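You operate a simulated robot arm through the tools that you are given. There is no shell and no other tool.

You are at the controls of a simulated two-armed robot. One attempt, no reset.

## Task
Plug in the table and the purple handset, switch on and run the table to 75 cm.
Fine: white plug into the white socket, the handset's plug into the grey socket, both while the supply box is off; run it with that handset. Supply box on, and left on; other plugs and settings stay.

Only the result counts: the job must be done as asked and must still hold three seconds after the hand-in. Knocking over, shifting, dropping, spilling or breaking anything else fails it.

## Robot
Two 7-joint arms with fingered hands on one trunk that stands fixed in place. Base frame: the origin is at the foot of the trunk, x ahead of it, y to its left, z up; the work surface is at about z = 820. Readings come in mm, rad, newtons and seconds.
The left shoulder is at [70, 162, 1185], the right one opposite. With the tool pointing down near the work surface each hand reaches from about 320 to 820 mm from the base axis, measured 20 degrees to its own side. Payload 4 kg a hand.
The TCP of each hand is the grasp point between the finger pads, 26 mm short of the fingertips. In the tool frame z runs along the fingers and y along their closing line. Largest opening 132 mm; the body of the gripper starts 73 mm behind the TCP. The gripper is a hand of 4 fingers: y runs from the thumb to the fingers, the wrist lies at [0, 0, -224] in the tool frame, and closing takes about 1.5 s.
Orientation is told as [roll, pitch, yaw] about the base's x, y, z axes, in that order, counted from this pose: with the fingers straight down and closing along the base's y, the tool's x points along the base's -x, its y along +y and its z along -z.

## Interface
- The arms move only by the tool send_rows. It takes "left_increments", "right_increments" or both (then of equal length, played together; a hand with none holds still); each is a list of rows, each a list of 3 entries, a list of its own where there are three numbers: the shift along the tool's x, y, z in mm, then the turn, a rotation vector about the tool's x, y, z in rad, then the gripper command, from -1 (fully open) to 1 (shut), values between in proportion. In form: [[[dx, dy, dz], [wx, wy, wz], claw], ...]. A call has 1 to 20 rows; each row shifts and turns the commanded pose from where the row before left it, along the tool's axes as they then stand. A row lasts 0.2 s, in which the tool goes at most 50 mm and 0.15 rad; a call with a longer step from one row to the next is refused whole, and so is a gripper value outside its range. Where a pose cannot be reached the arm comes as near as it can. A force on the tool above 40 N (or 10 N above the force at the start of the call, whichever is more), or a blocked arm, ends the call early, and 0.2 s more pass. The fingers move at their own pace (about 45 mm/s each) and stop on an object; they squeeze with about 32 N. The grip force told is the motor's: it shows also when the fingers shut on nothing. Time passes only in rows, and 0.2 s behind the last, so rows that do not move let the fingers close. It gives the time, the measured TCP pose, the force on the tool (base axes), the opening and the grip force at its end, in the units of the frame above (readings bear some noise), with the torque about the TCP (base axes, N m) and any sound that the robot's microphone picked up.
- Cameras (640 x 400 px; columns grow to the right, rows downward): "scene" is now at [129.2, -46.8, 1429.6]; the picture's right is [-0.50, -0.86, 0.00], its down [-0.45, 0.26, -0.86] and it looks along [0.74, -0.43, -0.52] (base axes); focal length 347 px, centre (320, 200). "left" rides on the left gripper at [-73, 6, -94] in its tool frame; the picture's right is [-0.08, -1.00, 0.00], its down [0.78, -0.06, -0.62] and it looks along [0.61, -0.05, 0.79] (tool axes); focal length 230 px, centre (320, 200). "right" rides on the right gripper at [73, 6, -93] in its tool frame; the picture's right is [-0.08, 1.00, 0.00], its down [-0.78, -0.06, -0.62] and it looks along [-0.61, -0.05, 0.79] (tool axes); focal length 230 px, centre (320, 200).
- get_image(camera): a new picture of that camera. The clock stands still meanwhile.
- raise_lower(by): slides the trunk up (or, below 0, down) by that many mm; the arms and the scene camera ride with it, the base frame stays. It gives what a move gives, with no picture.
- hand_shape(shape, hand): the hand has 4 fingers and takes this shape, open, in about a second: jaw (thumb against the fingers, like two jaws); tri (thumb and two fingers); tip (a fingertip pinch); poke (one finger out to press); point (the index stretched); flat (the hand flat); cup (the hand cupped); fist (a fist). The gripper value then closes the fingers along that shape, each until it touches; the sizes above hold for jaw. It gives what a move gives, with no picture.
- aim_head(pan, tilt): turns the head with the scene camera to pan (to the left, within 1.501 rad either way) and tilt (down, from -0.506 to 1.204), counted from straight ahead of the robot. It gives what a move gives.
- locate(camera, pixels): for up to 12 pixels [column, row] of the newest picture of that camera ("zoom" is the newest enlarged one), the place [x, y, z] in the base frame of the surface seen there, good to about 3 mm, but the place of the scene camera against the robot may be out by one fixed shift of up to 12 mm in any direction. The clock stands still meanwhile.
- zoom(camera, box): a new picture of the part [left, top, right, bottom] of that camera's present view, enlarged. The clock stands still meanwhile.
- hand_in(): hands the job in; it is judged then, once.

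Unless the task says otherwise, let go and move clear before handing in.

The tools are called after "Emit:" by a JSON object that holds its "op" and its "data". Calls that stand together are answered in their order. send_rows: Moves the arms, as the interface text tells. Its arguments: {"type":"object","properties":{"left_increments":{"type":"array","items":{"type":"array"}},"right_increments":{"type":"array","items":{"type":"array"}}},"required":[]} The other tools are called the same way: raise_lower (by) slides the trunk up or down; hand_shape (shape, hand) gives the hand a shape; aim_head (pan, tilt) turns the head that bears the scene camera; get_image (camera) takes a picture; locate (camera, pixels) gives the place of the surface under pixels of a picture; zoom (camera, box) takes an enlarged picture of a part of a camera's view; hand_in () hands the job in.

At the start:

```text
clock: 0.0
left_tcp_pos: [541.6, -19.6, 1241.0]
left_orientation: [0.001, 0.0, -0.001]
left_contact_force: [0.0, -0.4, -0.6]
left_ft_torque: [0.04, 0.01, 0.0]
left_finger_gap: 131.9
left_grasp_force: 0.0
left_shape: jaw
right_tcp_pos: [442.6, -527.1, 1206.5]
right_orientation: [-0.001, -0.003, -0.001]
right_contact_force: [-0.3, 0.1, 0.3]
right_ft_torque: [-0.02, -0.03, -0.02]
right_finger_gap: 131.8
right_grasp_force: 0.1
right_shape: jaw
trunk travel left (down, up): [-664.0, 276.0]
head pan, tilt: [-0.527, 0.545]
```

scene: 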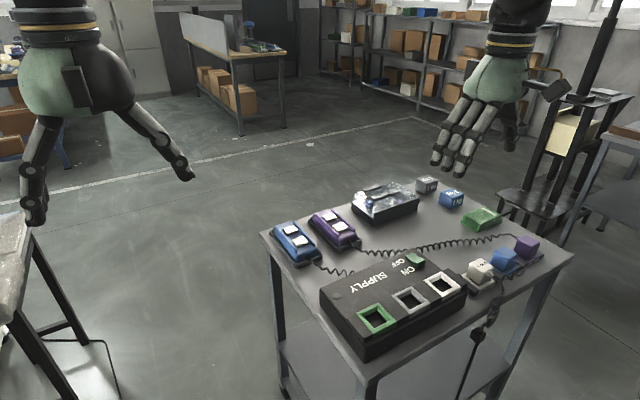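
right: 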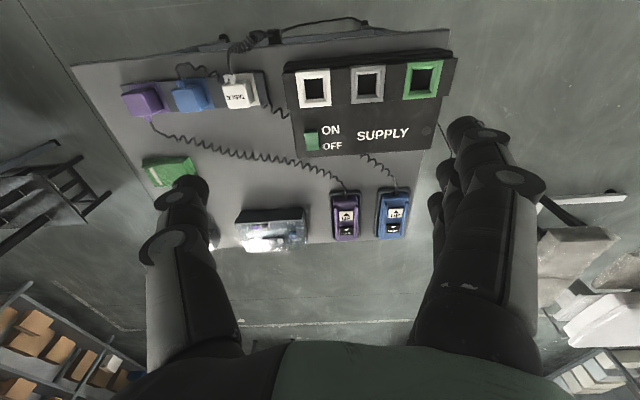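
left: 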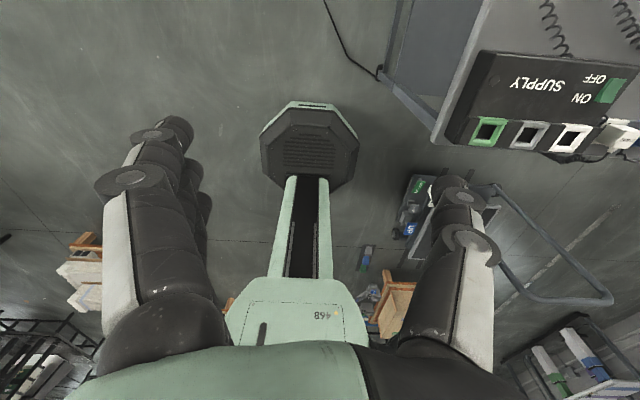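

The pictures show a trolley with a supply box (three sockets: green, grey, white), two handsets (blue, purple), and plugs white, blue and purple around pixels (480,270), (503,258), (526,246). I'll take closer pictures before moving.

Emit:
{"op": "zoom", "data": {"camera": "scene", "box": [250, 160, 580, 366]}}

Emit:
{"op": "zoom", "data": {"camera": "right", "box": [70, 20, 470, 270]}}

```text
1.94 times, centred on (415, 263) of scene
```

zoom: 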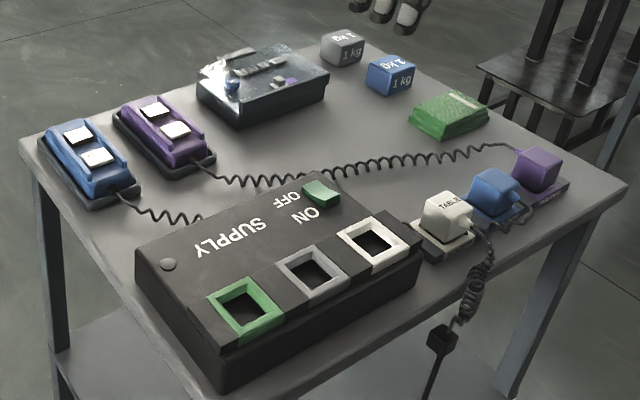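

```text
1.60 times, centred on (270, 145) of right
```

zoom: 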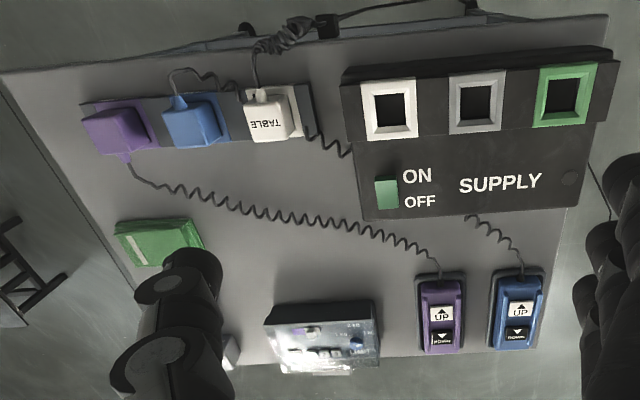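

The purple cord runs from the purple handset to the purple plug, while the white plug is labelled TABLE. I don't see a height table or its readout yet, so I'll turn the head to find it.

Emit:
{"op": "aim_head", "data": {"pan": 0.4, "tilt": 0.5}}

Emit:
{"op": "get_image", "data": {"camera": "scene"}}

Emit:
{"op": "aim_head", "data": {"pan": -1.3, "tilt": 0.5}}

Emit:
{"op": "get_image", "data": {"camera": "scene"}}

```text
clock: 1.2
left_tcp_pos: [540.9, -18.0, 1240.4]
left_orientation: [-0.001, 0.0, 0.0]
left_contact_force: [0.3, -0.7, -0.1]
left_ft_torque: [0.01, 0.01, 0.04]
left_finger_gap: 131.5
left_grasp_force: 0.0
left_shape: jaw
right_tcp_pos: [443.6, -526.5, 1206.3]
right_orientation: [-0.002, -0.003, 0.0]
right_contact_force: [1.0, 0.4, -0.6]
right_ft_torque: [-0.02, -0.03, -0.01]
right_finger_gap: 131.6
right_grasp_force: 0.1
right_shape: jaw
trunk travel left (down, up): [-664.0, 276.0]
head pan, tilt: [0.4, 0.499]
```

```text
taken
```

scene: 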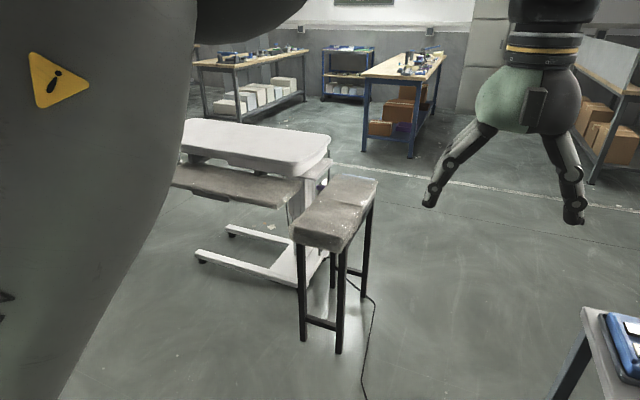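

```text
clock: 3.0
left_tcp_pos: [541.7, -17.8, 1242.1]
left_orientation: [0.002, 0.0, 0.0]
left_contact_force: [0.1, 0.2, -0.6]
left_ft_torque: [0.01, -0.03, -0.01]
left_finger_gap: 131.8
left_grasp_force: 0.0
left_shape: jaw
right_tcp_pos: [441.6, -527.0, 1206.3]
right_orientation: [0.001, -0.003, -0.002]
right_contact_force: [-0.1, 0.8, 0.3]
right_ft_torque: [0.01, 0.0, -0.03]
right_finger_gap: 131.8
right_grasp_force: 0.1
right_shape: jaw
trunk travel left (down, up): [-664.0, 276.0]
head pan, tilt: [-1.3, 0.499]
```

```text
taken
```

scene: 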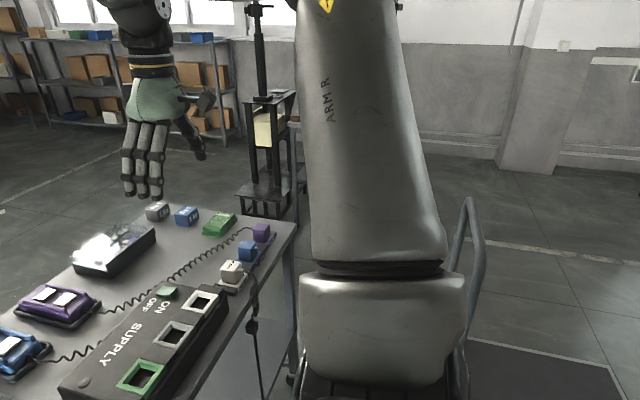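

The height-adjustable table is the white one to the left (around (255,140) in the pan 0.4 picture), with its cord going along the floor. I'll look at it closely for a height scale or display.

Emit:
{"op": "aim_head", "data": {"pan": 0.6, "tilt": 0.55}}

Emit:
{"op": "get_image", "data": {"camera": "scene"}}

Emit:
{"op": "zoom", "data": {"camera": "scene", "box": [200, 80, 520, 280]}}

```text
clock: 4.8
left_tcp_pos: [541.0, -18.8, 1242.3]
left_orientation: [-0.001, 0.002, 0.0]
left_contact_force: [0.1, 0.1, 0.7]
left_ft_torque: [0.01, -0.05, 0.0]
left_finger_gap: 131.7
left_grasp_force: 0.1
left_shape: jaw
right_tcp_pos: [442.2, -525.4, 1207.2]
right_orientation: [0.001, -0.004, 0.0]
right_contact_force: [-0.2, 0.4, 0.8]
right_ft_torque: [0.03, -0.01, -0.02]
right_finger_gap: 131.8
right_grasp_force: 0.2
right_shape: jaw
trunk travel left (down, up): [-664.0, 276.0]
head pan, tilt: [0.6, 0.55]
```

```text
taken
```

scene: 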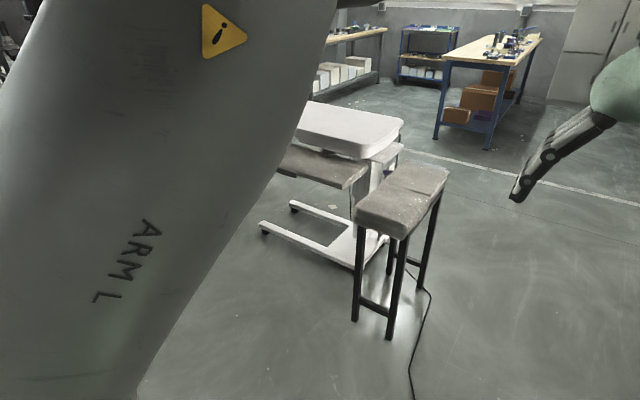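

```text
2.00 times, centred on (360, 180) of scene
```

zoom: 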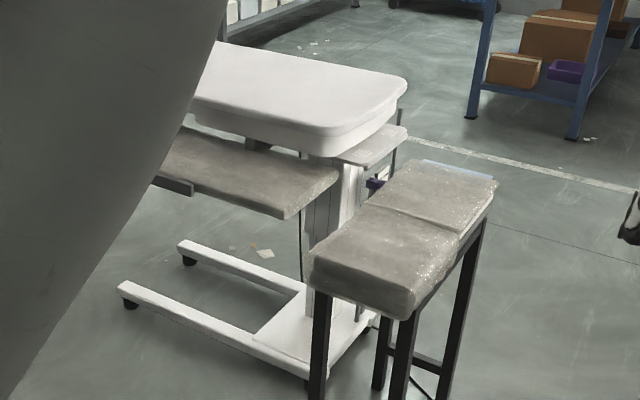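

The table's tabletop is partly hidden by my left arm; there seems to be a post and a purple pointer near zoom (378,182). I'll zoom tighter and locate the tabletop.

Emit:
{"op": "zoom", "data": {"camera": "scene", "box": [340, 110, 460, 185]}}

Emit:
{"op": "locate", "data": {"camera": "scene", "pixels": [[350, 125], [390, 128], [320, 118], [345, 140], [330, 165], [410, 185], [387, 172], [395, 150], [340, 240], [425, 300], [415, 390], [420, 210]]}}

Emit:
{"op": "aim_head", "data": {"pan": 0.25, "tilt": 0.4}}

Emit:
{"op": "get_image", "data": {"camera": "scene"}}

```text
5.33 times, centred on (400, 148) of scene
```

zoom: 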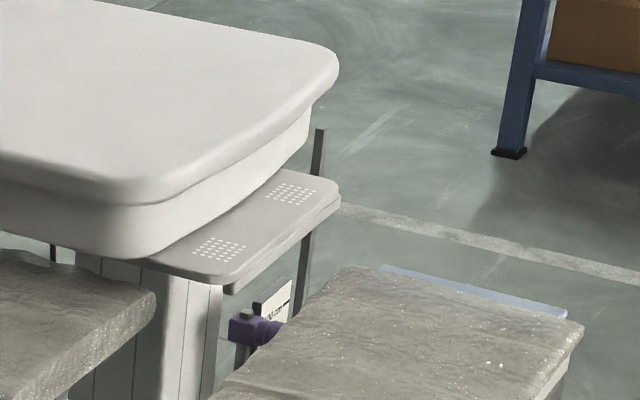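

```text
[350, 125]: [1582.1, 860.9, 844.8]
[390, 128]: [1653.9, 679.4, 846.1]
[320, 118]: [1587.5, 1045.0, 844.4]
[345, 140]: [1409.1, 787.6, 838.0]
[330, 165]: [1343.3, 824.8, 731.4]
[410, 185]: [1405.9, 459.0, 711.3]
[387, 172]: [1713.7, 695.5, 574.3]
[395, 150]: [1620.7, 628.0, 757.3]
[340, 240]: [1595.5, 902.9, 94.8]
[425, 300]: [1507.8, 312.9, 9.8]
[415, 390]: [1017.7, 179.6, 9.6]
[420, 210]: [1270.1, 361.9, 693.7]
```

```text
clock: 5.7
left_tcp_pos: [541.6, -18.2, 1240.6]
left_orientation: [0.002, 0.001, -0.001]
left_contact_force: [-0.6, 0.5, -0.7]
left_ft_torque: [-0.01, 0.03, 0.01]
left_finger_gap: 131.7
left_grasp_force: 0.1
left_shape: jaw
right_tcp_pos: [442.9, -527.1, 1206.3]
right_orientation: [-0.001, -0.004, 0.001]
right_contact_force: [0.5, 0.4, -0.3]
right_ft_torque: [-0.02, -0.01, -0.01]
right_finger_gap: 131.9
right_grasp_force: 0.0
right_shape: jaw
trunk travel left (down, up): [-664.0, 276.0]
head pan, tilt: [0.25, 0.4]
```

```text
taken
```

scene: 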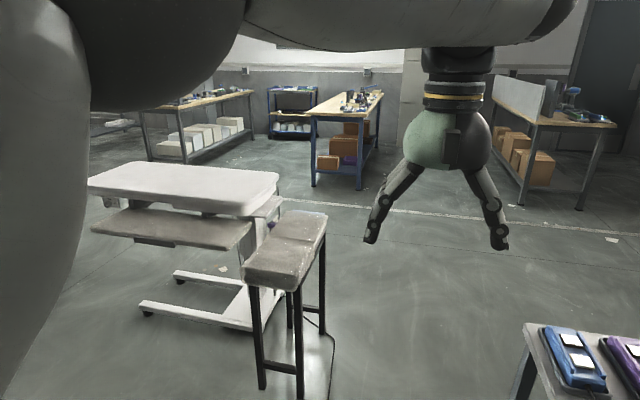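

The tabletop now reads about z 845. A scale post with a small sign "…cm" stands by the column; I'll zoom on it from this view.

Emit:
{"op": "zoom", "data": {"camera": "scene", "box": [220, 180, 316, 240]}}

Emit:
{"op": "zoom", "data": {"camera": "scene", "box": [80, 150, 340, 312]}}

```text
6.67 times, centred on (268, 210) of scene
```

zoom: 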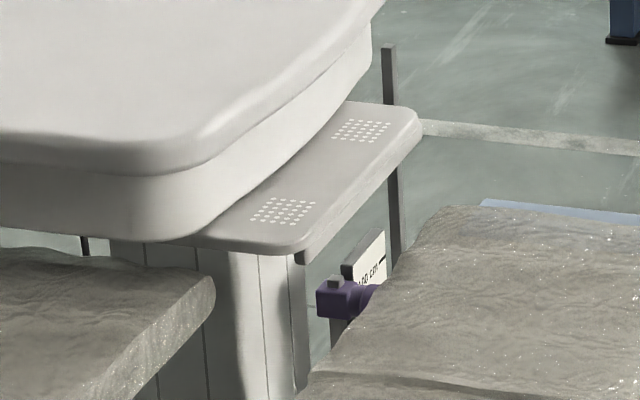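

```text
2.46 times, centred on (210, 231) of scene
```

zoom: 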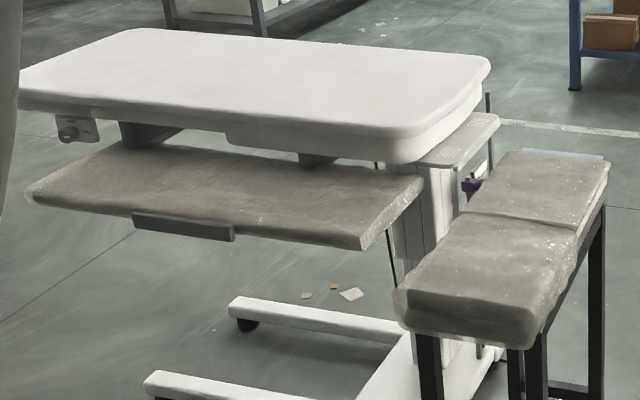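

The sign reads "..00 cm" with a tick near zoom (378,262), beside a purple clamp. I'll locate these parts.

Emit:
{"op": "zoom", "data": {"camera": "scene", "box": [260, 205, 292, 225]}}

Emit:
{"op": "locate", "data": {"camera": "zoom", "pixels": [[300, 200], [420, 150], [440, 190], [200, 300], [520, 60], [560, 300], [250, 250], [330, 310], [400, 230], [150, 100], [470, 250], [380, 120]]}}

```text
16.00 times, centred on (276, 215) of scene
```

zoom: 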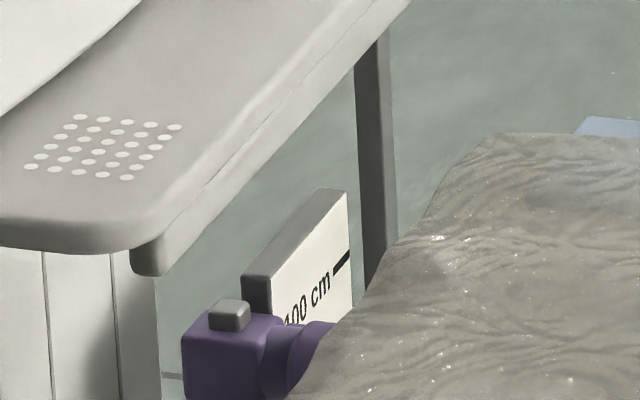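

```text
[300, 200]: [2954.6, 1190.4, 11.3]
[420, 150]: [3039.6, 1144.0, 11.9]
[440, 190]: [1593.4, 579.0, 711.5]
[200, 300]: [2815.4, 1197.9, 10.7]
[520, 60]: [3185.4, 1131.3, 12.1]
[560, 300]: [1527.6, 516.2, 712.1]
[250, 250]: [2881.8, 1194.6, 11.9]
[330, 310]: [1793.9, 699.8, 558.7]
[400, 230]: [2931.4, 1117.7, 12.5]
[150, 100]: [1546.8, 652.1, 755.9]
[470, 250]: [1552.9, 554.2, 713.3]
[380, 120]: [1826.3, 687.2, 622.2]
```

Floor points read z ≈ 10–12, so the scene camera probably has a vertical bias of about +10 mm. I'll compare the trolley's geometry between the scene and right-hand cameras, then look at the panel under the table's left side.

Emit:
{"op": "zoom", "data": {"camera": "scene", "box": [85, 180, 149, 220]}}

Emit:
{"op": "aim_head", "data": {"pan": -0.527, "tilt": 0.7}}

Emit:
{"op": "get_image", "data": {"camera": "scene"}}

Emit:
{"op": "get_image", "data": {"camera": "right"}}

```text
10.00 times, centred on (117, 200) of scene
```

zoom: 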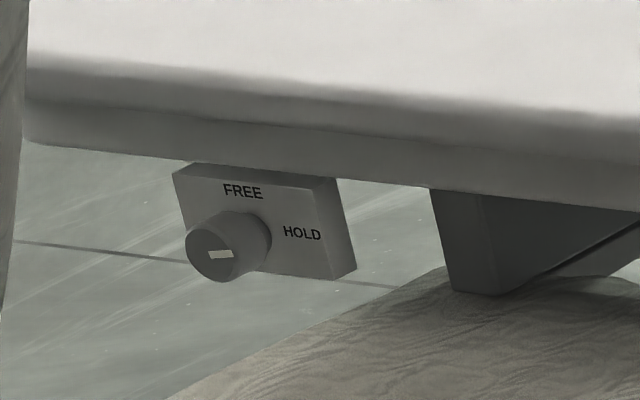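

```text
clock: 6.8
left_tcp_pos: [541.6, -18.9, 1241.6]
left_orientation: [0.003, 0.002, -0.001]
left_contact_force: [0.3, -0.2, -0.4]
left_ft_torque: [-0.01, 0.0, 0.0]
left_finger_gap: 131.8
left_grasp_force: 0.1
left_shape: jaw
right_tcp_pos: [442.8, -525.8, 1207.2]
right_orientation: [-0.002, -0.003, 0.001]
right_contact_force: [-0.3, 0.6, 0.4]
right_ft_torque: [-0.01, 0.02, 0.0]
right_finger_gap: 131.9
right_grasp_force: 0.0
right_shape: jaw
trunk travel left (down, up): [-664.0, 276.0]
head pan, tilt: [-0.527, 0.7]
```

```text
taken
```

scene: 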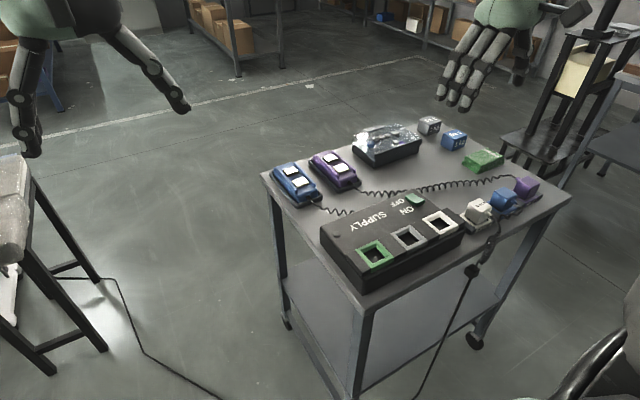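

```text
taken
```

right: 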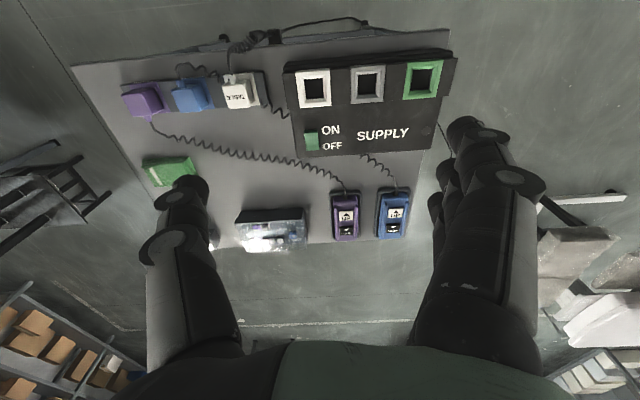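

Both cameras see the supply box, plugs and handsets clearly. I'll locate matching points on each to calibrate the scene bias.

Emit:
{"op": "locate", "data": {"camera": "right", "pixels": [[143, 100], [190, 95], [240, 93], [314, 88], [367, 84], [423, 79], [311, 140], [345, 217], [395, 214], [345, 231], [320, 70], [255, 180]]}}

Emit:
{"op": "locate", "data": {"camera": "scene", "pixels": [[527, 184], [503, 197], [479, 208], [440, 222], [408, 237], [375, 253], [415, 198], [325, 160], [288, 171], [334, 170], [295, 184], [400, 181]]}}

Emit:
{"op": "zoom", "data": {"camera": "right", "box": [100, 40, 292, 160]}}

Emit:
{"op": "zoom", "data": {"camera": "right", "box": [270, 40, 470, 165]}}

```text
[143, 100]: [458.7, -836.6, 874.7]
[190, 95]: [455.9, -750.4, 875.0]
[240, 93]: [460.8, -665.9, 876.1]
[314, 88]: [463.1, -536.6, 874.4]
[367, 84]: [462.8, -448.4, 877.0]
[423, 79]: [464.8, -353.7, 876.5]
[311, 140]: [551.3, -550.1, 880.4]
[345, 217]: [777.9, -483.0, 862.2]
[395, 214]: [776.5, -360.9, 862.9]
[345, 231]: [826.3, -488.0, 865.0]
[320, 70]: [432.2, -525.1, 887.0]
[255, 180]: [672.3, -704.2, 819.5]
```

```text
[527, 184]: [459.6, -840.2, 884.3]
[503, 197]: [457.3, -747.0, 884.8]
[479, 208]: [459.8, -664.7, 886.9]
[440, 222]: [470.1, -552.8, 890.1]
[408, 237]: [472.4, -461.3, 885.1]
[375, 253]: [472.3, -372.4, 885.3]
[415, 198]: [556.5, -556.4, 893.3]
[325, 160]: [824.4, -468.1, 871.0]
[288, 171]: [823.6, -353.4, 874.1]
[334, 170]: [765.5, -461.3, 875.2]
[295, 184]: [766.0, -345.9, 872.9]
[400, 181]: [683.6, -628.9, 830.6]
```

```text
3.33 times, centred on (196, 100) of right
```

zoom: 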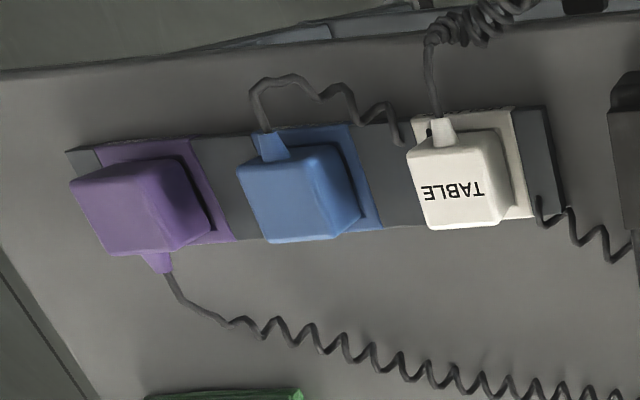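

```text
3.20 times, centred on (370, 102) of right
```

zoom: 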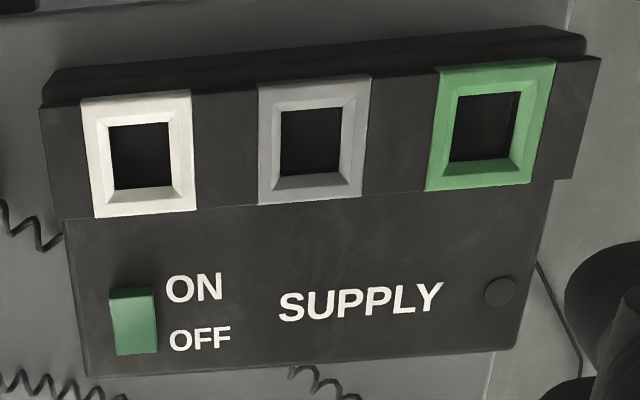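

The box is at z≈875–887 with white (463,−537), grey (463,−448), green (465,−354) sockets; plugs white (461,−666), blue (456,−750), purple (459,−837); scene z is biased by about +10 mm. Next I lower the right hand over the box for a close look at the sockets and rocker.

Emit:
{"op": "send_rows", "data": {"right_increments": [[[10, 0, 36], [0, 0, 0], -1], [[10, 0, 36], [0, 0, 0], -1], [[10, 0, 36], [0, 0, 0], -1], [[10, 0, 36], [0, 0, 0], -1], [[0, 0, 36], [0, 0, 0], -1], [[0, 0, 0], [0, 0, 0], -1]]}}

Emit:
{"op": "get_image", "data": {"camera": "right"}}

```text
clock: 8.2
left_tcp_pos: [541.3, -18.1, 1240.6]
left_orientation: [0.0, 0.001, 0.0]
left_contact_force: [0.0, -0.7, -0.1]
left_ft_torque: [-0.04, 0.01, -0.02]
left_finger_gap: 131.9
left_grasp_force: 0.0
left_shape: jaw
right_tcp_pos: [403.7, -525.6, 1026.8]
right_orientation: [-0.001, -0.005, 0.002]
right_contact_force: [-0.2, 0.5, 0.0]
right_ft_torque: [0.04, -0.02, 0.01]
right_finger_gap: 132.2
right_grasp_force: 0.0
right_shape: jaw
trunk travel left (down, up): [-664.0, 276.0]
head pan, tilt: [-0.527, 0.7]
```

```text
taken
```

right: 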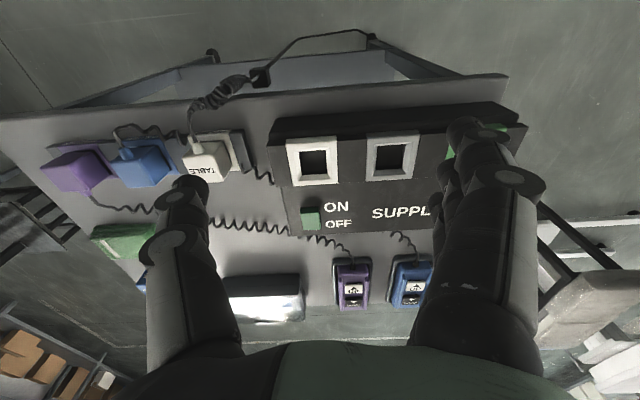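

Emit:
{"op": "zoom", "data": {"camera": "right", "box": [270, 120, 430, 220]}}

Emit:
{"op": "zoom", "data": {"camera": "right", "box": [20, 100, 260, 250]}}

Emit:
{"op": "zoom", "data": {"camera": "right", "box": [290, 190, 450, 310]}}

```text
4.00 times, centred on (350, 170) of right
```

zoom: 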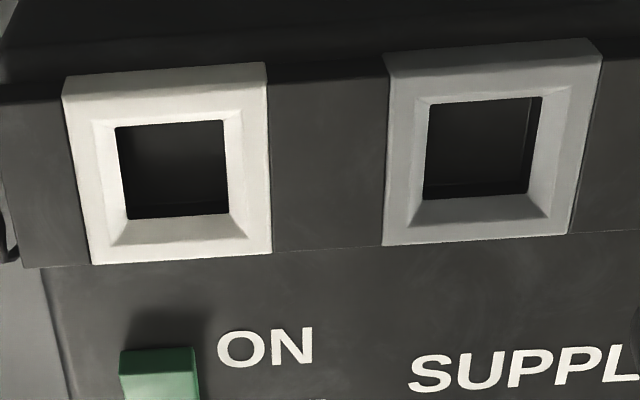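

```text
2.67 times, centred on (140, 175) of right
```

zoom: 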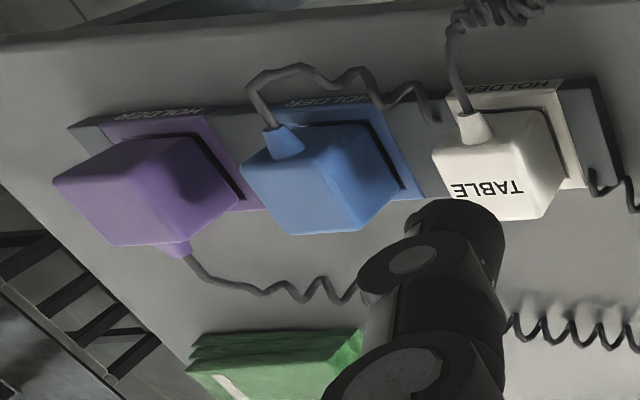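

```text
3.33 times, centred on (370, 250) of right
```

zoom: 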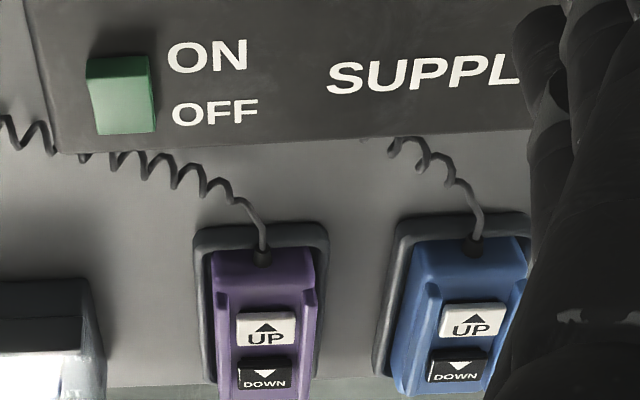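

The sockets are square funnels and the rocker's ON end (near "ON") is raised, so the supply is off. The white plug carries "TABLE", and the purple plug's cord leaves on its far side. Now I'll measure the corners.

Emit:
{"op": "locate", "data": {"camera": "right", "pixels": [[287, 141], [335, 138], [294, 185], [337, 182], [300, 152], [325, 150], [303, 173], [326, 172], [367, 135], [418, 132], [366, 180], [412, 177]]}}

Emit:
{"op": "zoom", "data": {"camera": "right", "box": [270, 120, 430, 220]}}

Emit:
{"op": "locate", "data": {"camera": "zoom", "pixels": [[120, 128], [222, 122], [128, 217], [228, 212], [432, 106], [540, 100], [426, 196], [526, 190], [170, 170], [480, 150], [165, 90], [170, 250]]}}

Emit:
{"op": "zoom", "data": {"camera": "right", "box": [170, 120, 266, 180]}}

```text
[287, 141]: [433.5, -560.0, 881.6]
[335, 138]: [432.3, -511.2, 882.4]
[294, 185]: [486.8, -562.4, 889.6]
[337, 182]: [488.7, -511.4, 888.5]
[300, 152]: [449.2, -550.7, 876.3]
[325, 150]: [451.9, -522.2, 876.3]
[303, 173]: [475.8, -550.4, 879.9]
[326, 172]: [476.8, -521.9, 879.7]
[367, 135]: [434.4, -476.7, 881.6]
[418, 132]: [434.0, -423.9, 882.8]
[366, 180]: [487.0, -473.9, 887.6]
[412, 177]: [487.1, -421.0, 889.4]
```

```text
4.00 times, centred on (350, 170) of right
```

zoom: 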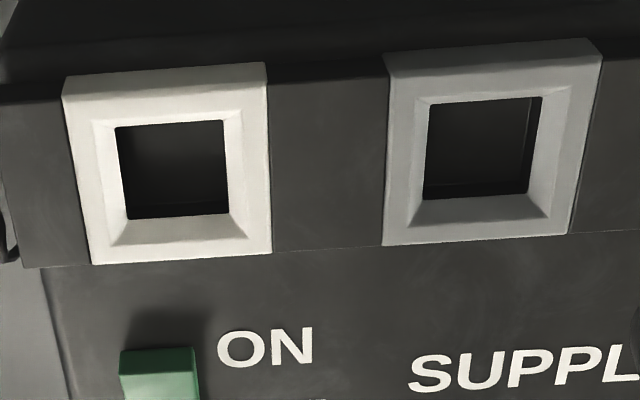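

```text
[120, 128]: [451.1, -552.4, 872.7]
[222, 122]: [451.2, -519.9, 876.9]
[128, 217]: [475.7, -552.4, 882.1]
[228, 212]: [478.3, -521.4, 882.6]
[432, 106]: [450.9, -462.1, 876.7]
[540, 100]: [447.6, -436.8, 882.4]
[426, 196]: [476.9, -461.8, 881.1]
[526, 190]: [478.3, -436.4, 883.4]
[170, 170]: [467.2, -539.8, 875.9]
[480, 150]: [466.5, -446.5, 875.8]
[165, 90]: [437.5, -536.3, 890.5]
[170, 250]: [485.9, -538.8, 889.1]
```

```text
6.67 times, centred on (218, 150) of right
```

zoom: 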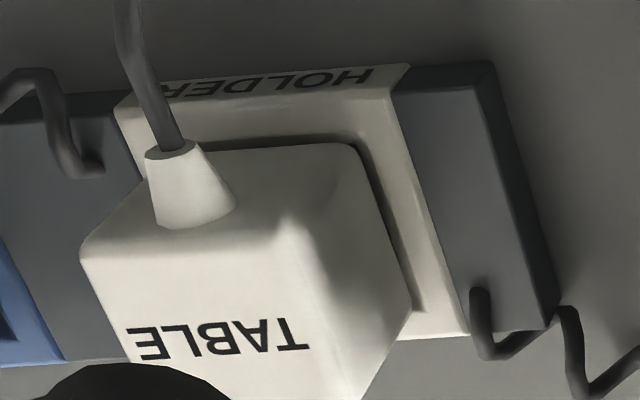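

White socket centre ≈ (463,−536.5), grey ≈ (463,−449), frame top z ≈ 889, recess floor ≈ 876. I'll move the hand above the white plug with the fingers partly closed and look straight down the grasp axis.

Emit:
{"op": "send_rows", "data": {"right_increments": [[[-10, -28, 0], [0, 0, 0], -0.2], [[-12, -28, 4], [0, 0, 0], -0.2], [[-12, -28, 4], [0, 0, 0], -0.2], [[-12, -28, 4], [0, 0, 0], -0.2], [[-10, -28, 4], [0, 0, 0], -0.2], [[0, 0, 10], [0, 0, 0], -0.2], [[0, 0, 0], [0, 0, 0], -0.2]]}}

Emit:
{"op": "get_image", "data": {"camera": "right"}}

```text
clock: 9.8
left_tcp_pos: [541.7, -18.5, 1241.5]
left_orientation: [0.002, 0.0, 0.0]
left_contact_force: [0.5, 0.2, 0.1]
left_ft_torque: [-0.01, 0.03, -0.01]
left_finger_gap: 131.9
left_grasp_force: 0.1
left_shape: jaw
right_tcp_pos: [459.7, -667.7, 1000.0]
right_orientation: [-0.001, -0.003, 0.0]
right_contact_force: [-0.2, 0.3, 0.1]
right_ft_torque: [0.01, -0.02, -0.02]
right_finger_gap: 79.8
right_grasp_force: 0.0
right_shape: jaw
trunk travel left (down, up): [-664.0, 276.0]
head pan, tilt: [-0.527, 0.7]
```

```text
taken
```

right: 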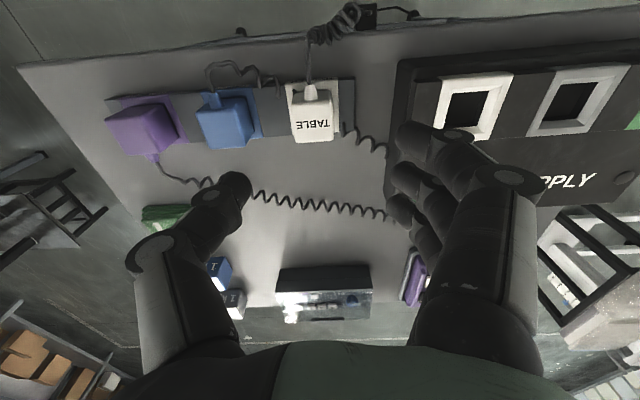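

The hand reached (460,−668,1000) cleanly and the white plug is at (313,110). I'll zoom and locate its corners.

Emit:
{"op": "zoom", "data": {"camera": "right", "box": [264, 70, 360, 130]}}

Emit:
{"op": "locate", "data": {"camera": "right", "pixels": [[294, 106], [331, 107], [297, 141], [333, 140], [313, 125], [313, 110], [300, 120], [328, 120], [313, 138], [313, 150], [345, 120], [350, 95]]}}

```text
6.67 times, centred on (312, 100) of right
```

zoom: 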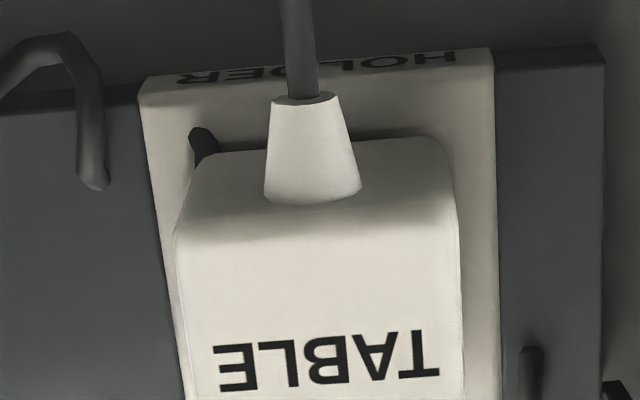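

```text
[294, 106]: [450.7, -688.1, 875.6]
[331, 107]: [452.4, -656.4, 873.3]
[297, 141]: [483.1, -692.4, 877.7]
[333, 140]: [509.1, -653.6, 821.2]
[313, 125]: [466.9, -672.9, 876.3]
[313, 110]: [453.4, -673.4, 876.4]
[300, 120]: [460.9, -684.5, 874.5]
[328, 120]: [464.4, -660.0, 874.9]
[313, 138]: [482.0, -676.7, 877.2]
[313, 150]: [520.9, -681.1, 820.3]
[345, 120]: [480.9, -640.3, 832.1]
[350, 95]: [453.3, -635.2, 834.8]
```

I need the whole top face in one zoom for better edges.

Emit:
{"op": "zoom", "data": {"camera": "right", "box": [272, 85, 352, 155]}}

```text
5.71 times, centred on (312, 120) of right
```

zoom: 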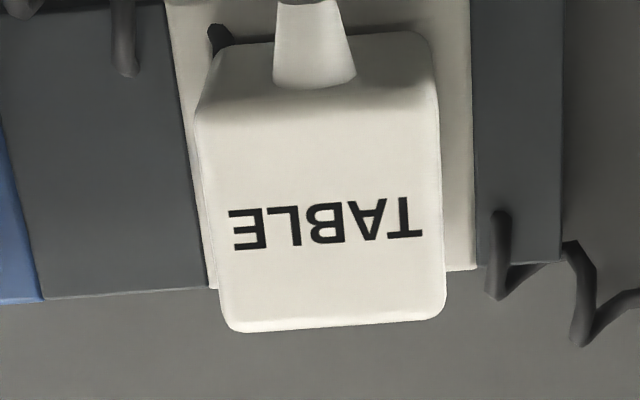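

Emit:
{"op": "locate", "data": {"camera": "zoom", "pixels": [[208, 120], [218, 220], [228, 310], [428, 110], [436, 220], [440, 300], [320, 100], [330, 315], [190, 180], [455, 180], [520, 150], [320, 220]]}}

```text
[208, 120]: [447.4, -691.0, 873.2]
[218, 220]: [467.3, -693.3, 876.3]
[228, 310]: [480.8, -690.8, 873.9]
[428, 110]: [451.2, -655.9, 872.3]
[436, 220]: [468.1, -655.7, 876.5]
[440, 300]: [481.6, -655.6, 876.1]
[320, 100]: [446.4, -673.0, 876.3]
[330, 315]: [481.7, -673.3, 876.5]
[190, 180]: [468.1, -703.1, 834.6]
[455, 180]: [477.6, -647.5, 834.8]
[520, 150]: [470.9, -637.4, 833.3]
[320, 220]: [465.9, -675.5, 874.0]
```

White plug centre ≈ (464,−674), top z 876, about 39 mm wide; holder plate z ≈ 835. A piece of cord stands near zoom (495,250), close to where a finger will come; I'll locate it and the neighbour plug edges.

Emit:
{"op": "locate", "data": {"camera": "zoom", "pixels": [[498, 215], [498, 250], [492, 285], [510, 280], [545, 262], [575, 255], [590, 330], [465, 250], [555, 200], [30, 250], [120, 60], [15, 150]]}}

Emit:
{"op": "locate", "data": {"camera": "right", "pixels": [[196, 100], [248, 100], [205, 146], [250, 140], [222, 120], [108, 125], [160, 110], [125, 155], [175, 140], [143, 125], [155, 160], [228, 92]]}}

```text
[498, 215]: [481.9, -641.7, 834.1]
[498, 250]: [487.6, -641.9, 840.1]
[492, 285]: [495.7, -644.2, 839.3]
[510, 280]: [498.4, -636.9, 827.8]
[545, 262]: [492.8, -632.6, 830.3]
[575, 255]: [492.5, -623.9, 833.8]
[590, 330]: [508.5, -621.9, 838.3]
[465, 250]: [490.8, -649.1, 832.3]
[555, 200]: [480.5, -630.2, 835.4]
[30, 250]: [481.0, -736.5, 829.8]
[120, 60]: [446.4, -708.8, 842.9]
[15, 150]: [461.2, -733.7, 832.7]
```

```text
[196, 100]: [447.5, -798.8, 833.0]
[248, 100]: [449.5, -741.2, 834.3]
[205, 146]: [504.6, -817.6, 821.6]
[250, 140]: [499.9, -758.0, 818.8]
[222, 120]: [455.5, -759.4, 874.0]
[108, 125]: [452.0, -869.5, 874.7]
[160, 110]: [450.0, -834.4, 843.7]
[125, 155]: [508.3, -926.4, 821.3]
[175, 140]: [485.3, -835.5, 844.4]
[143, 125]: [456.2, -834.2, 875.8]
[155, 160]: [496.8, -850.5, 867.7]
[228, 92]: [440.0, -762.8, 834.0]
```

The cord only reaches z≈840, so fingertips kept at z≥842 clear it. I align over the plug centre and descend to z 905 for a check.

Emit:
{"op": "send_rows", "data": {"right_increments": [[[-4, -6, 20], [0, 0, 0], -0.15], [[0, 0, 25], [0, 0, 0], -0.15], [[0, 0, 25], [0, 0, 0], -0.15], [[0, 0, 20], [0, 0, 0], -0.15], [[0, 0, 5], [0, 0, 0], -0.15], [[0, 0, 0], [0, 0, 0], -0.15]]}}

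Emit:
{"op": "get_image", "data": {"camera": "right"}}

Emit:
{"op": "zoom", "data": {"camera": "scene", "box": [400, 120, 600, 245]}}

```text
clock: 11.2
left_tcp_pos: [541.0, -18.7, 1241.0]
left_orientation: [-0.001, -0.001, -0.001]
left_contact_force: [0.0, 0.5, 0.3]
left_ft_torque: [0.05, 0.01, -0.02]
left_finger_gap: 131.7
left_grasp_force: 0.0
left_shape: jaw
right_tcp_pos: [464.5, -671.6, 905.5]
right_orientation: [-0.001, -0.003, 0.001]
right_contact_force: [0.2, -0.8, -0.2]
right_ft_torque: [0.0, -0.01, 0.0]
right_finger_gap: 76.6
right_grasp_force: 0.0
right_shape: jaw
trunk travel left (down, up): [-664.0, 276.0]
head pan, tilt: [-0.527, 0.7]
```

```text
taken
```

right: 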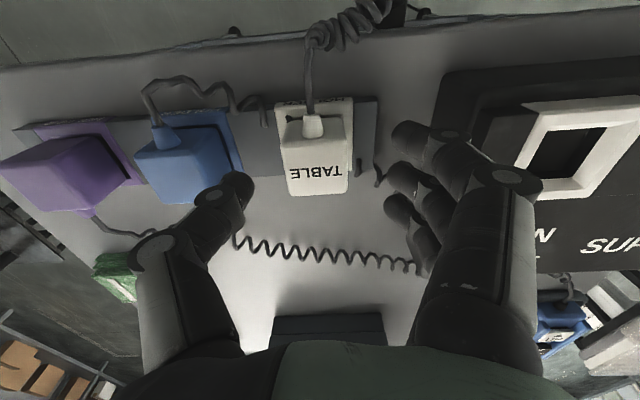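

```text
3.20 times, centred on (500, 182) of scene
```

zoom: 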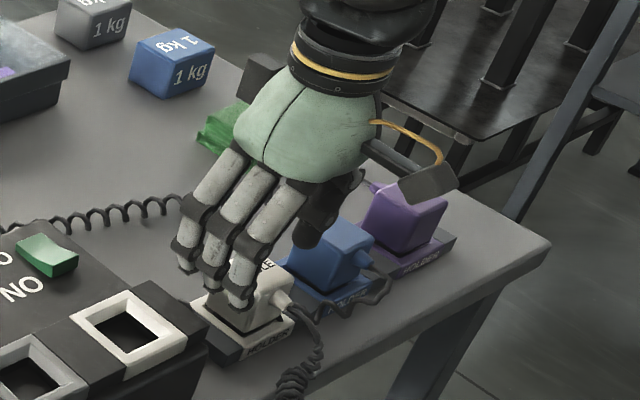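

The hand is over the white plug with thumb and fingers straddling it. I check the plug's top position once more from this close range.

Emit:
{"op": "zoom", "data": {"camera": "right", "box": [240, 90, 400, 210]}}

Emit:
{"op": "locate", "data": {"camera": "right", "pixels": [[282, 150], [351, 148], [287, 175], [350, 172], [292, 190], [345, 188], [315, 143], [316, 192], [235, 185], [398, 135], [395, 175], [398, 210]]}}

```text
3.33 times, centred on (320, 150) of right
```

zoom: 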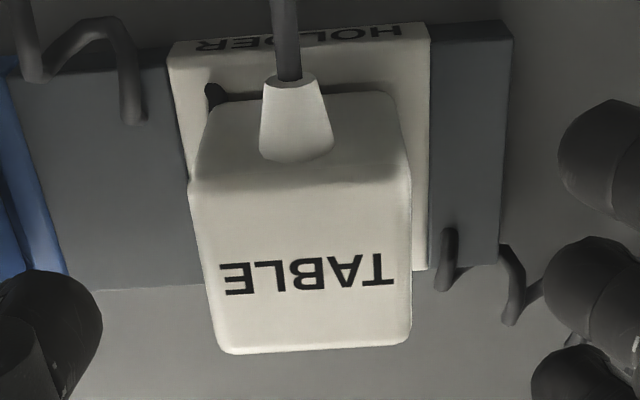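

```text
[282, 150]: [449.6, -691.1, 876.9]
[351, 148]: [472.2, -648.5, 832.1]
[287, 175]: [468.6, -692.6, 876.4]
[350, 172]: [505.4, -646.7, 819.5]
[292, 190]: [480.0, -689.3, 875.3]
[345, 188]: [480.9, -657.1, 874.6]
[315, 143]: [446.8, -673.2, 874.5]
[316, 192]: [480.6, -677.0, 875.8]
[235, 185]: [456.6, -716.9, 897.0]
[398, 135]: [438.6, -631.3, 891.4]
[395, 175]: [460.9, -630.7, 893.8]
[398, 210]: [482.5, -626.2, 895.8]
```

Plug centre is (464,−673.8); I shift 2 mm in −y, descend to z 868 and close.

Emit:
{"op": "send_rows", "data": {"right_increments": [[[0, -2, 15], [0, 0, 0], -0.15], [[0, 0, 15], [0, 0, 0], -0.15], [[0, 0, 7], [0, 0, 0], -0.15], [[0, 0, 0], [0, 0, 0], -0.15], [[0, 0, 0], [0, 0, 0], 1], [[0, 0, 0], [0, 0, 0], 1], [[0, 0, 0], [0, 0, 0], 1], [[0, 0, 0], [0, 0, 0], 1], [[0, 0, 0], [0, 0, 0], 1], [[0, 0, 0], [0, 0, 0], 1], [[0, 0, 0], [0, 0, 0], 1], [[0, 0, 0], [0, 0, 0], 1]]}}

Emit:
{"op": "get_image", "data": {"camera": "right"}}

```text
clock: 13.8
left_tcp_pos: [542.2, -19.9, 1241.3]
left_orientation: [0.002, -0.001, 0.0]
left_contact_force: [-0.8, 0.3, -0.2]
left_ft_torque: [0.03, 0.02, -0.01]
left_finger_gap: 131.9
left_grasp_force: 0.1
left_shape: jaw
right_tcp_pos: [463.9, -674.9, 869.2]
right_orientation: [-0.002, -0.004, 0.0]
right_contact_force: [-0.4, 1.2, -0.6]
right_ft_torque: [0.02, -0.03, 0.0]
right_finger_gap: 33.1
right_grasp_force: 32.5
right_shape: jaw
trunk travel left (down, up): [-664.0, 276.0]
head pan, tilt: [-0.527, 0.7]
```

```text
taken
```

right: 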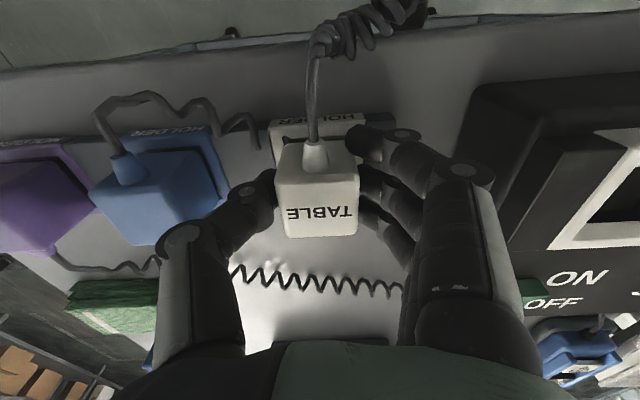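

The gripper holds the white plug (gap 33, grip 32 N). I lift straight up.

Emit:
{"op": "send_rows", "data": {"right_increments": [[[0, 0, -5], [0, 0, 0], 1], [[0, 0, -10], [0, 0, 0], 1], [[0, 0, -15], [0, 0, 0], 1], [[0, 0, -20], [0, 0, 0], 1], [[0, 0, -20], [0, 0, 0], 1], [[0, 0, -20], [0, 0, 0], 1], [[0, 0, -20], [0, 0, 0], 1], [[0, 0, 0], [0, 0, 0], 1]]}}

Emit:
{"op": "get_image", "data": {"camera": "right"}}

Emit:
{"op": "zoom", "data": {"camera": "scene", "box": [380, 120, 580, 245]}}

```text
clock: 15.6
left_tcp_pos: [540.9, -19.2, 1241.5]
left_orientation: [0.001, -0.001, 0.0]
left_contact_force: [-0.1, -0.3, -0.7]
left_ft_torque: [0.02, -0.02, 0.04]
left_finger_gap: 131.9
left_grasp_force: 0.0
left_shape: jaw
right_tcp_pos: [463.7, -674.9, 977.9]
right_orientation: [0.001, -0.003, -0.001]
right_contact_force: [-1.1, -0.9, -0.9]
right_ft_torque: [-0.03, 0.0, -0.04]
right_finger_gap: 33.0
right_grasp_force: 32.3
right_shape: jaw
trunk travel left (down, up): [-664.0, 276.0]
head pan, tilt: [-0.527, 0.7]
```

```text
taken
```

right: 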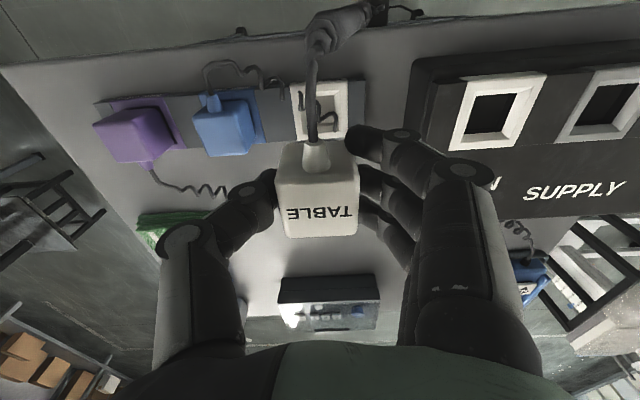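

```text
3.20 times, centred on (480, 182) of scene
```

zoom: 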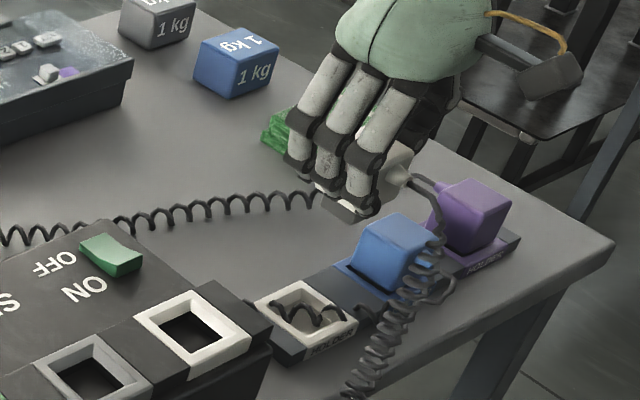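

The plug is free in the hand. I locate the empty holder's hole and the white socket in the same picture for the relative shift.

Emit:
{"op": "zoom", "data": {"camera": "right", "box": [430, 50, 630, 175]}}

Emit:
{"op": "locate", "data": {"camera": "zoom", "pixels": [[120, 75], [372, 72], [70, 318], [310, 320], [155, 140], [270, 138], [130, 275], [245, 272], [200, 205], [210, 85], [190, 310], [95, 200]]}}

Emit:
{"op": "zoom", "data": {"camera": "right", "box": [270, 60, 370, 150]}}

Emit:
{"op": "locate", "data": {"camera": "right", "pixels": [[291, 84], [348, 82], [296, 92], [342, 90], [299, 130], [340, 128], [297, 136], [345, 134], [296, 110], [342, 110], [345, 120], [325, 86]]}}

```text
3.20 times, centred on (530, 112) of right
```

zoom: 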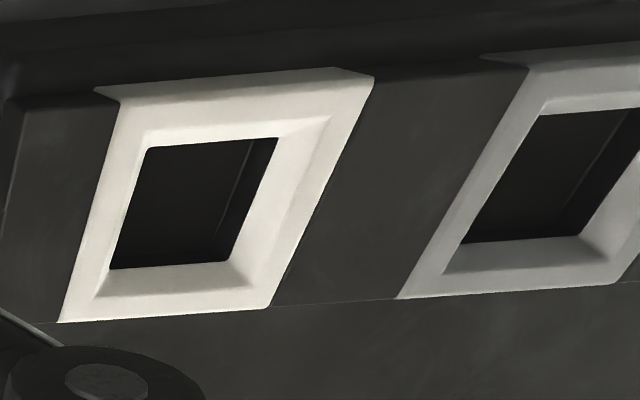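

```text
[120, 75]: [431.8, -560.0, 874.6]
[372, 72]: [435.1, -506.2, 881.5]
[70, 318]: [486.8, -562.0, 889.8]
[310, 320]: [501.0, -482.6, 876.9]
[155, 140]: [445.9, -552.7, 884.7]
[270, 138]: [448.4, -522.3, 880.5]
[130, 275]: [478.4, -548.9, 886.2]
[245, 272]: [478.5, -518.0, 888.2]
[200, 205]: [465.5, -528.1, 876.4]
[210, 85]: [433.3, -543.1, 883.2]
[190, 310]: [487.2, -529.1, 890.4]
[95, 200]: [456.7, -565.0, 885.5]
```

```text
4.44 times, centred on (320, 105) of right
```

zoom: 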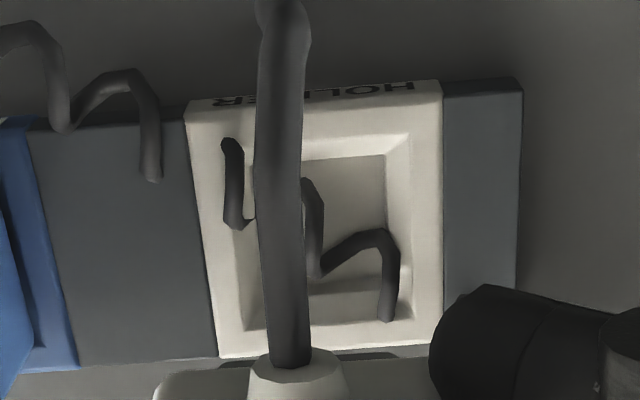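

```text
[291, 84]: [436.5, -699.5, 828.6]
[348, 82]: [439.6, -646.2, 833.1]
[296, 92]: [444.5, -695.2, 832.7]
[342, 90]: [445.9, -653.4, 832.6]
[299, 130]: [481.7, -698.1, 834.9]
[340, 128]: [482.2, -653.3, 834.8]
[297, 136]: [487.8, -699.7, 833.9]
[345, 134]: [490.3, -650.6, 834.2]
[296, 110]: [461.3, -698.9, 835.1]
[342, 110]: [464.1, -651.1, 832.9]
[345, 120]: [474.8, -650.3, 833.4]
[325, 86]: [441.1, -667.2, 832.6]
```

Holder centre ≈ (463.6,−674), white socket centre ≈ (462,−536.3), frame top 890. So I carry the plug +138 mm in y and −2 mm in x, then lower to z 948 for a check above the funnel.

Emit:
{"op": "send_rows", "data": {"right_increments": [[[0, 23, 0], [0, 0, 0], 1], [[0, 23, 0], [0, 0, 0], 1], [[0, 23, 0], [0, 0, 0], 1], [[1, 23, 0], [0, 0, 0], 1], [[1, 23, 0], [0, 0, 0], 1], [[0, 23, 0], [0, 0, 0], 1], [[0, 0, 15], [0, 0, 0], 1], [[0, 0, 15], [0, 0, 0], 1], [[0, 0, 0], [0, 0, 0], 1]]}}

Emit:
{"op": "get_image", "data": {"camera": "right"}}

Emit:
{"op": "get_image", "data": {"camera": "scene"}}

Emit:
{"op": "zoom", "data": {"camera": "scene", "box": [380, 150, 520, 250]}}

```text
clock: 17.6
left_tcp_pos: [542.0, -18.4, 1241.1]
left_orientation: [-0.001, 0.0, -0.001]
left_contact_force: [-0.2, -0.9, -0.2]
left_ft_torque: [-0.01, 0.01, -0.01]
left_finger_gap: 131.6
left_grasp_force: 0.0
left_shape: jaw
right_tcp_pos: [462.2, -536.4, 949.4]
right_orientation: [-0.001, -0.004, 0.002]
right_contact_force: [0.3, 0.0, -0.4]
right_ft_torque: [0.01, 0.04, 0.02]
right_finger_gap: 32.9
right_grasp_force: 31.6
right_shape: jaw
trunk travel left (down, up): [-664.0, 276.0]
head pan, tilt: [-0.527, 0.7]
```

```text
taken
```

right: 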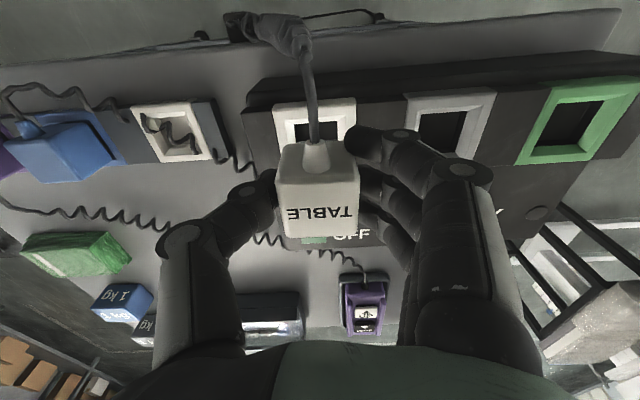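

```text
taken
```

scene: 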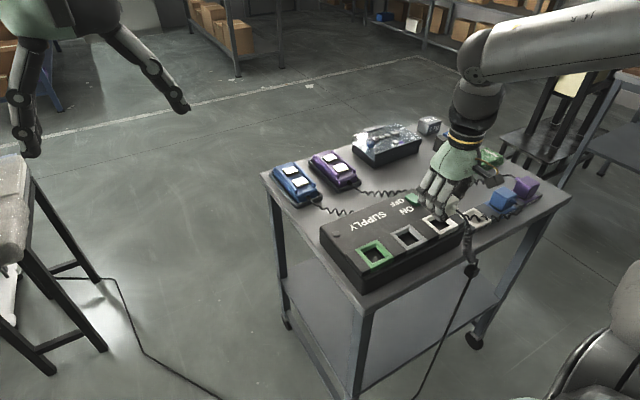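

```text
4.00 times, centred on (450, 200) of scene
```

zoom: 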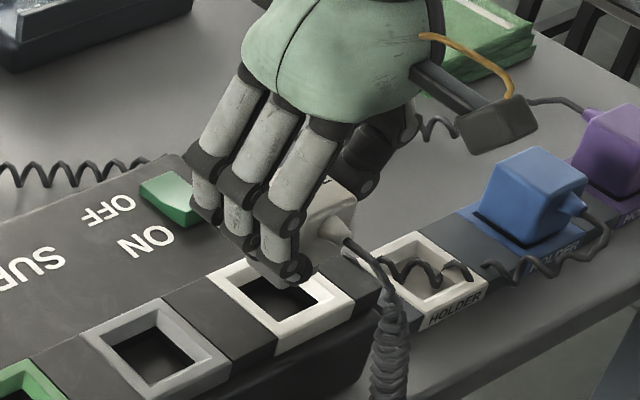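

The plug hangs right over the white socket (right view: socket frame columns 274–356, plug 277–358). I'll compare the plug's and socket's edges numerically.

Emit:
{"op": "locate", "data": {"camera": "right", "pixels": [[282, 190], [354, 187], [286, 215], [355, 212], [290, 230], [352, 228], [318, 180], [322, 232], [278, 120], [352, 118], [284, 108], [345, 105]]}}

Emit:
{"op": "zoom", "data": {"camera": "right", "box": [260, 80, 380, 155]}}

Emit:
{"op": "locate", "data": {"camera": "zoom", "pixels": [[78, 130], [505, 110], [110, 300], [85, 200], [500, 200], [125, 230], [165, 260], [420, 250], [135, 175], [445, 160], [150, 290], [180, 200]]}}

```text
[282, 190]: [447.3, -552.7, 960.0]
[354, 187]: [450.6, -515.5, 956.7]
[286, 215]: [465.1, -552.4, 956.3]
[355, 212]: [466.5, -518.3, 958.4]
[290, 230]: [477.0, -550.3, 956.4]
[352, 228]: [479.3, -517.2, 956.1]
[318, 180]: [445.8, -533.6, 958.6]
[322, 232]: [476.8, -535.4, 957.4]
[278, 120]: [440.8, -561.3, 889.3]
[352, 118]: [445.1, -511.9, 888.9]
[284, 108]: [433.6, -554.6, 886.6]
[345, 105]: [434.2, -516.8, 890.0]
```

```text
5.33 times, centred on (320, 118) of right
```

zoom: 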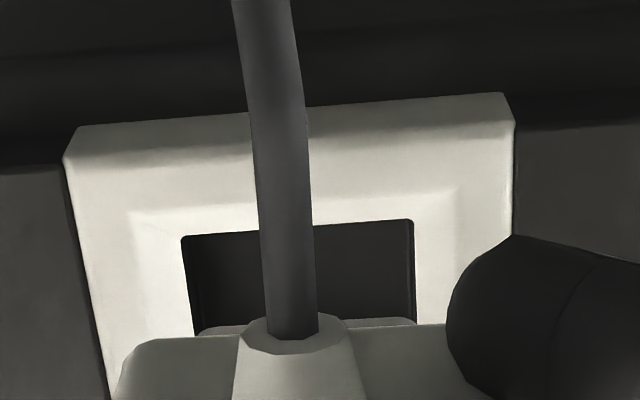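

```text
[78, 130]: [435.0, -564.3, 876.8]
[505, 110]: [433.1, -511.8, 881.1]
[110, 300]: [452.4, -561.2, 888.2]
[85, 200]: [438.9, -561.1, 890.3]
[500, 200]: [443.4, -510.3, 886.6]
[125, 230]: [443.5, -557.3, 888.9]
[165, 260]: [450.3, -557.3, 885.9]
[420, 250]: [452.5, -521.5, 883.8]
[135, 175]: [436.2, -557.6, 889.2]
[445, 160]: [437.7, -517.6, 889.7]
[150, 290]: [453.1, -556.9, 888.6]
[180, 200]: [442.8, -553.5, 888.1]
```

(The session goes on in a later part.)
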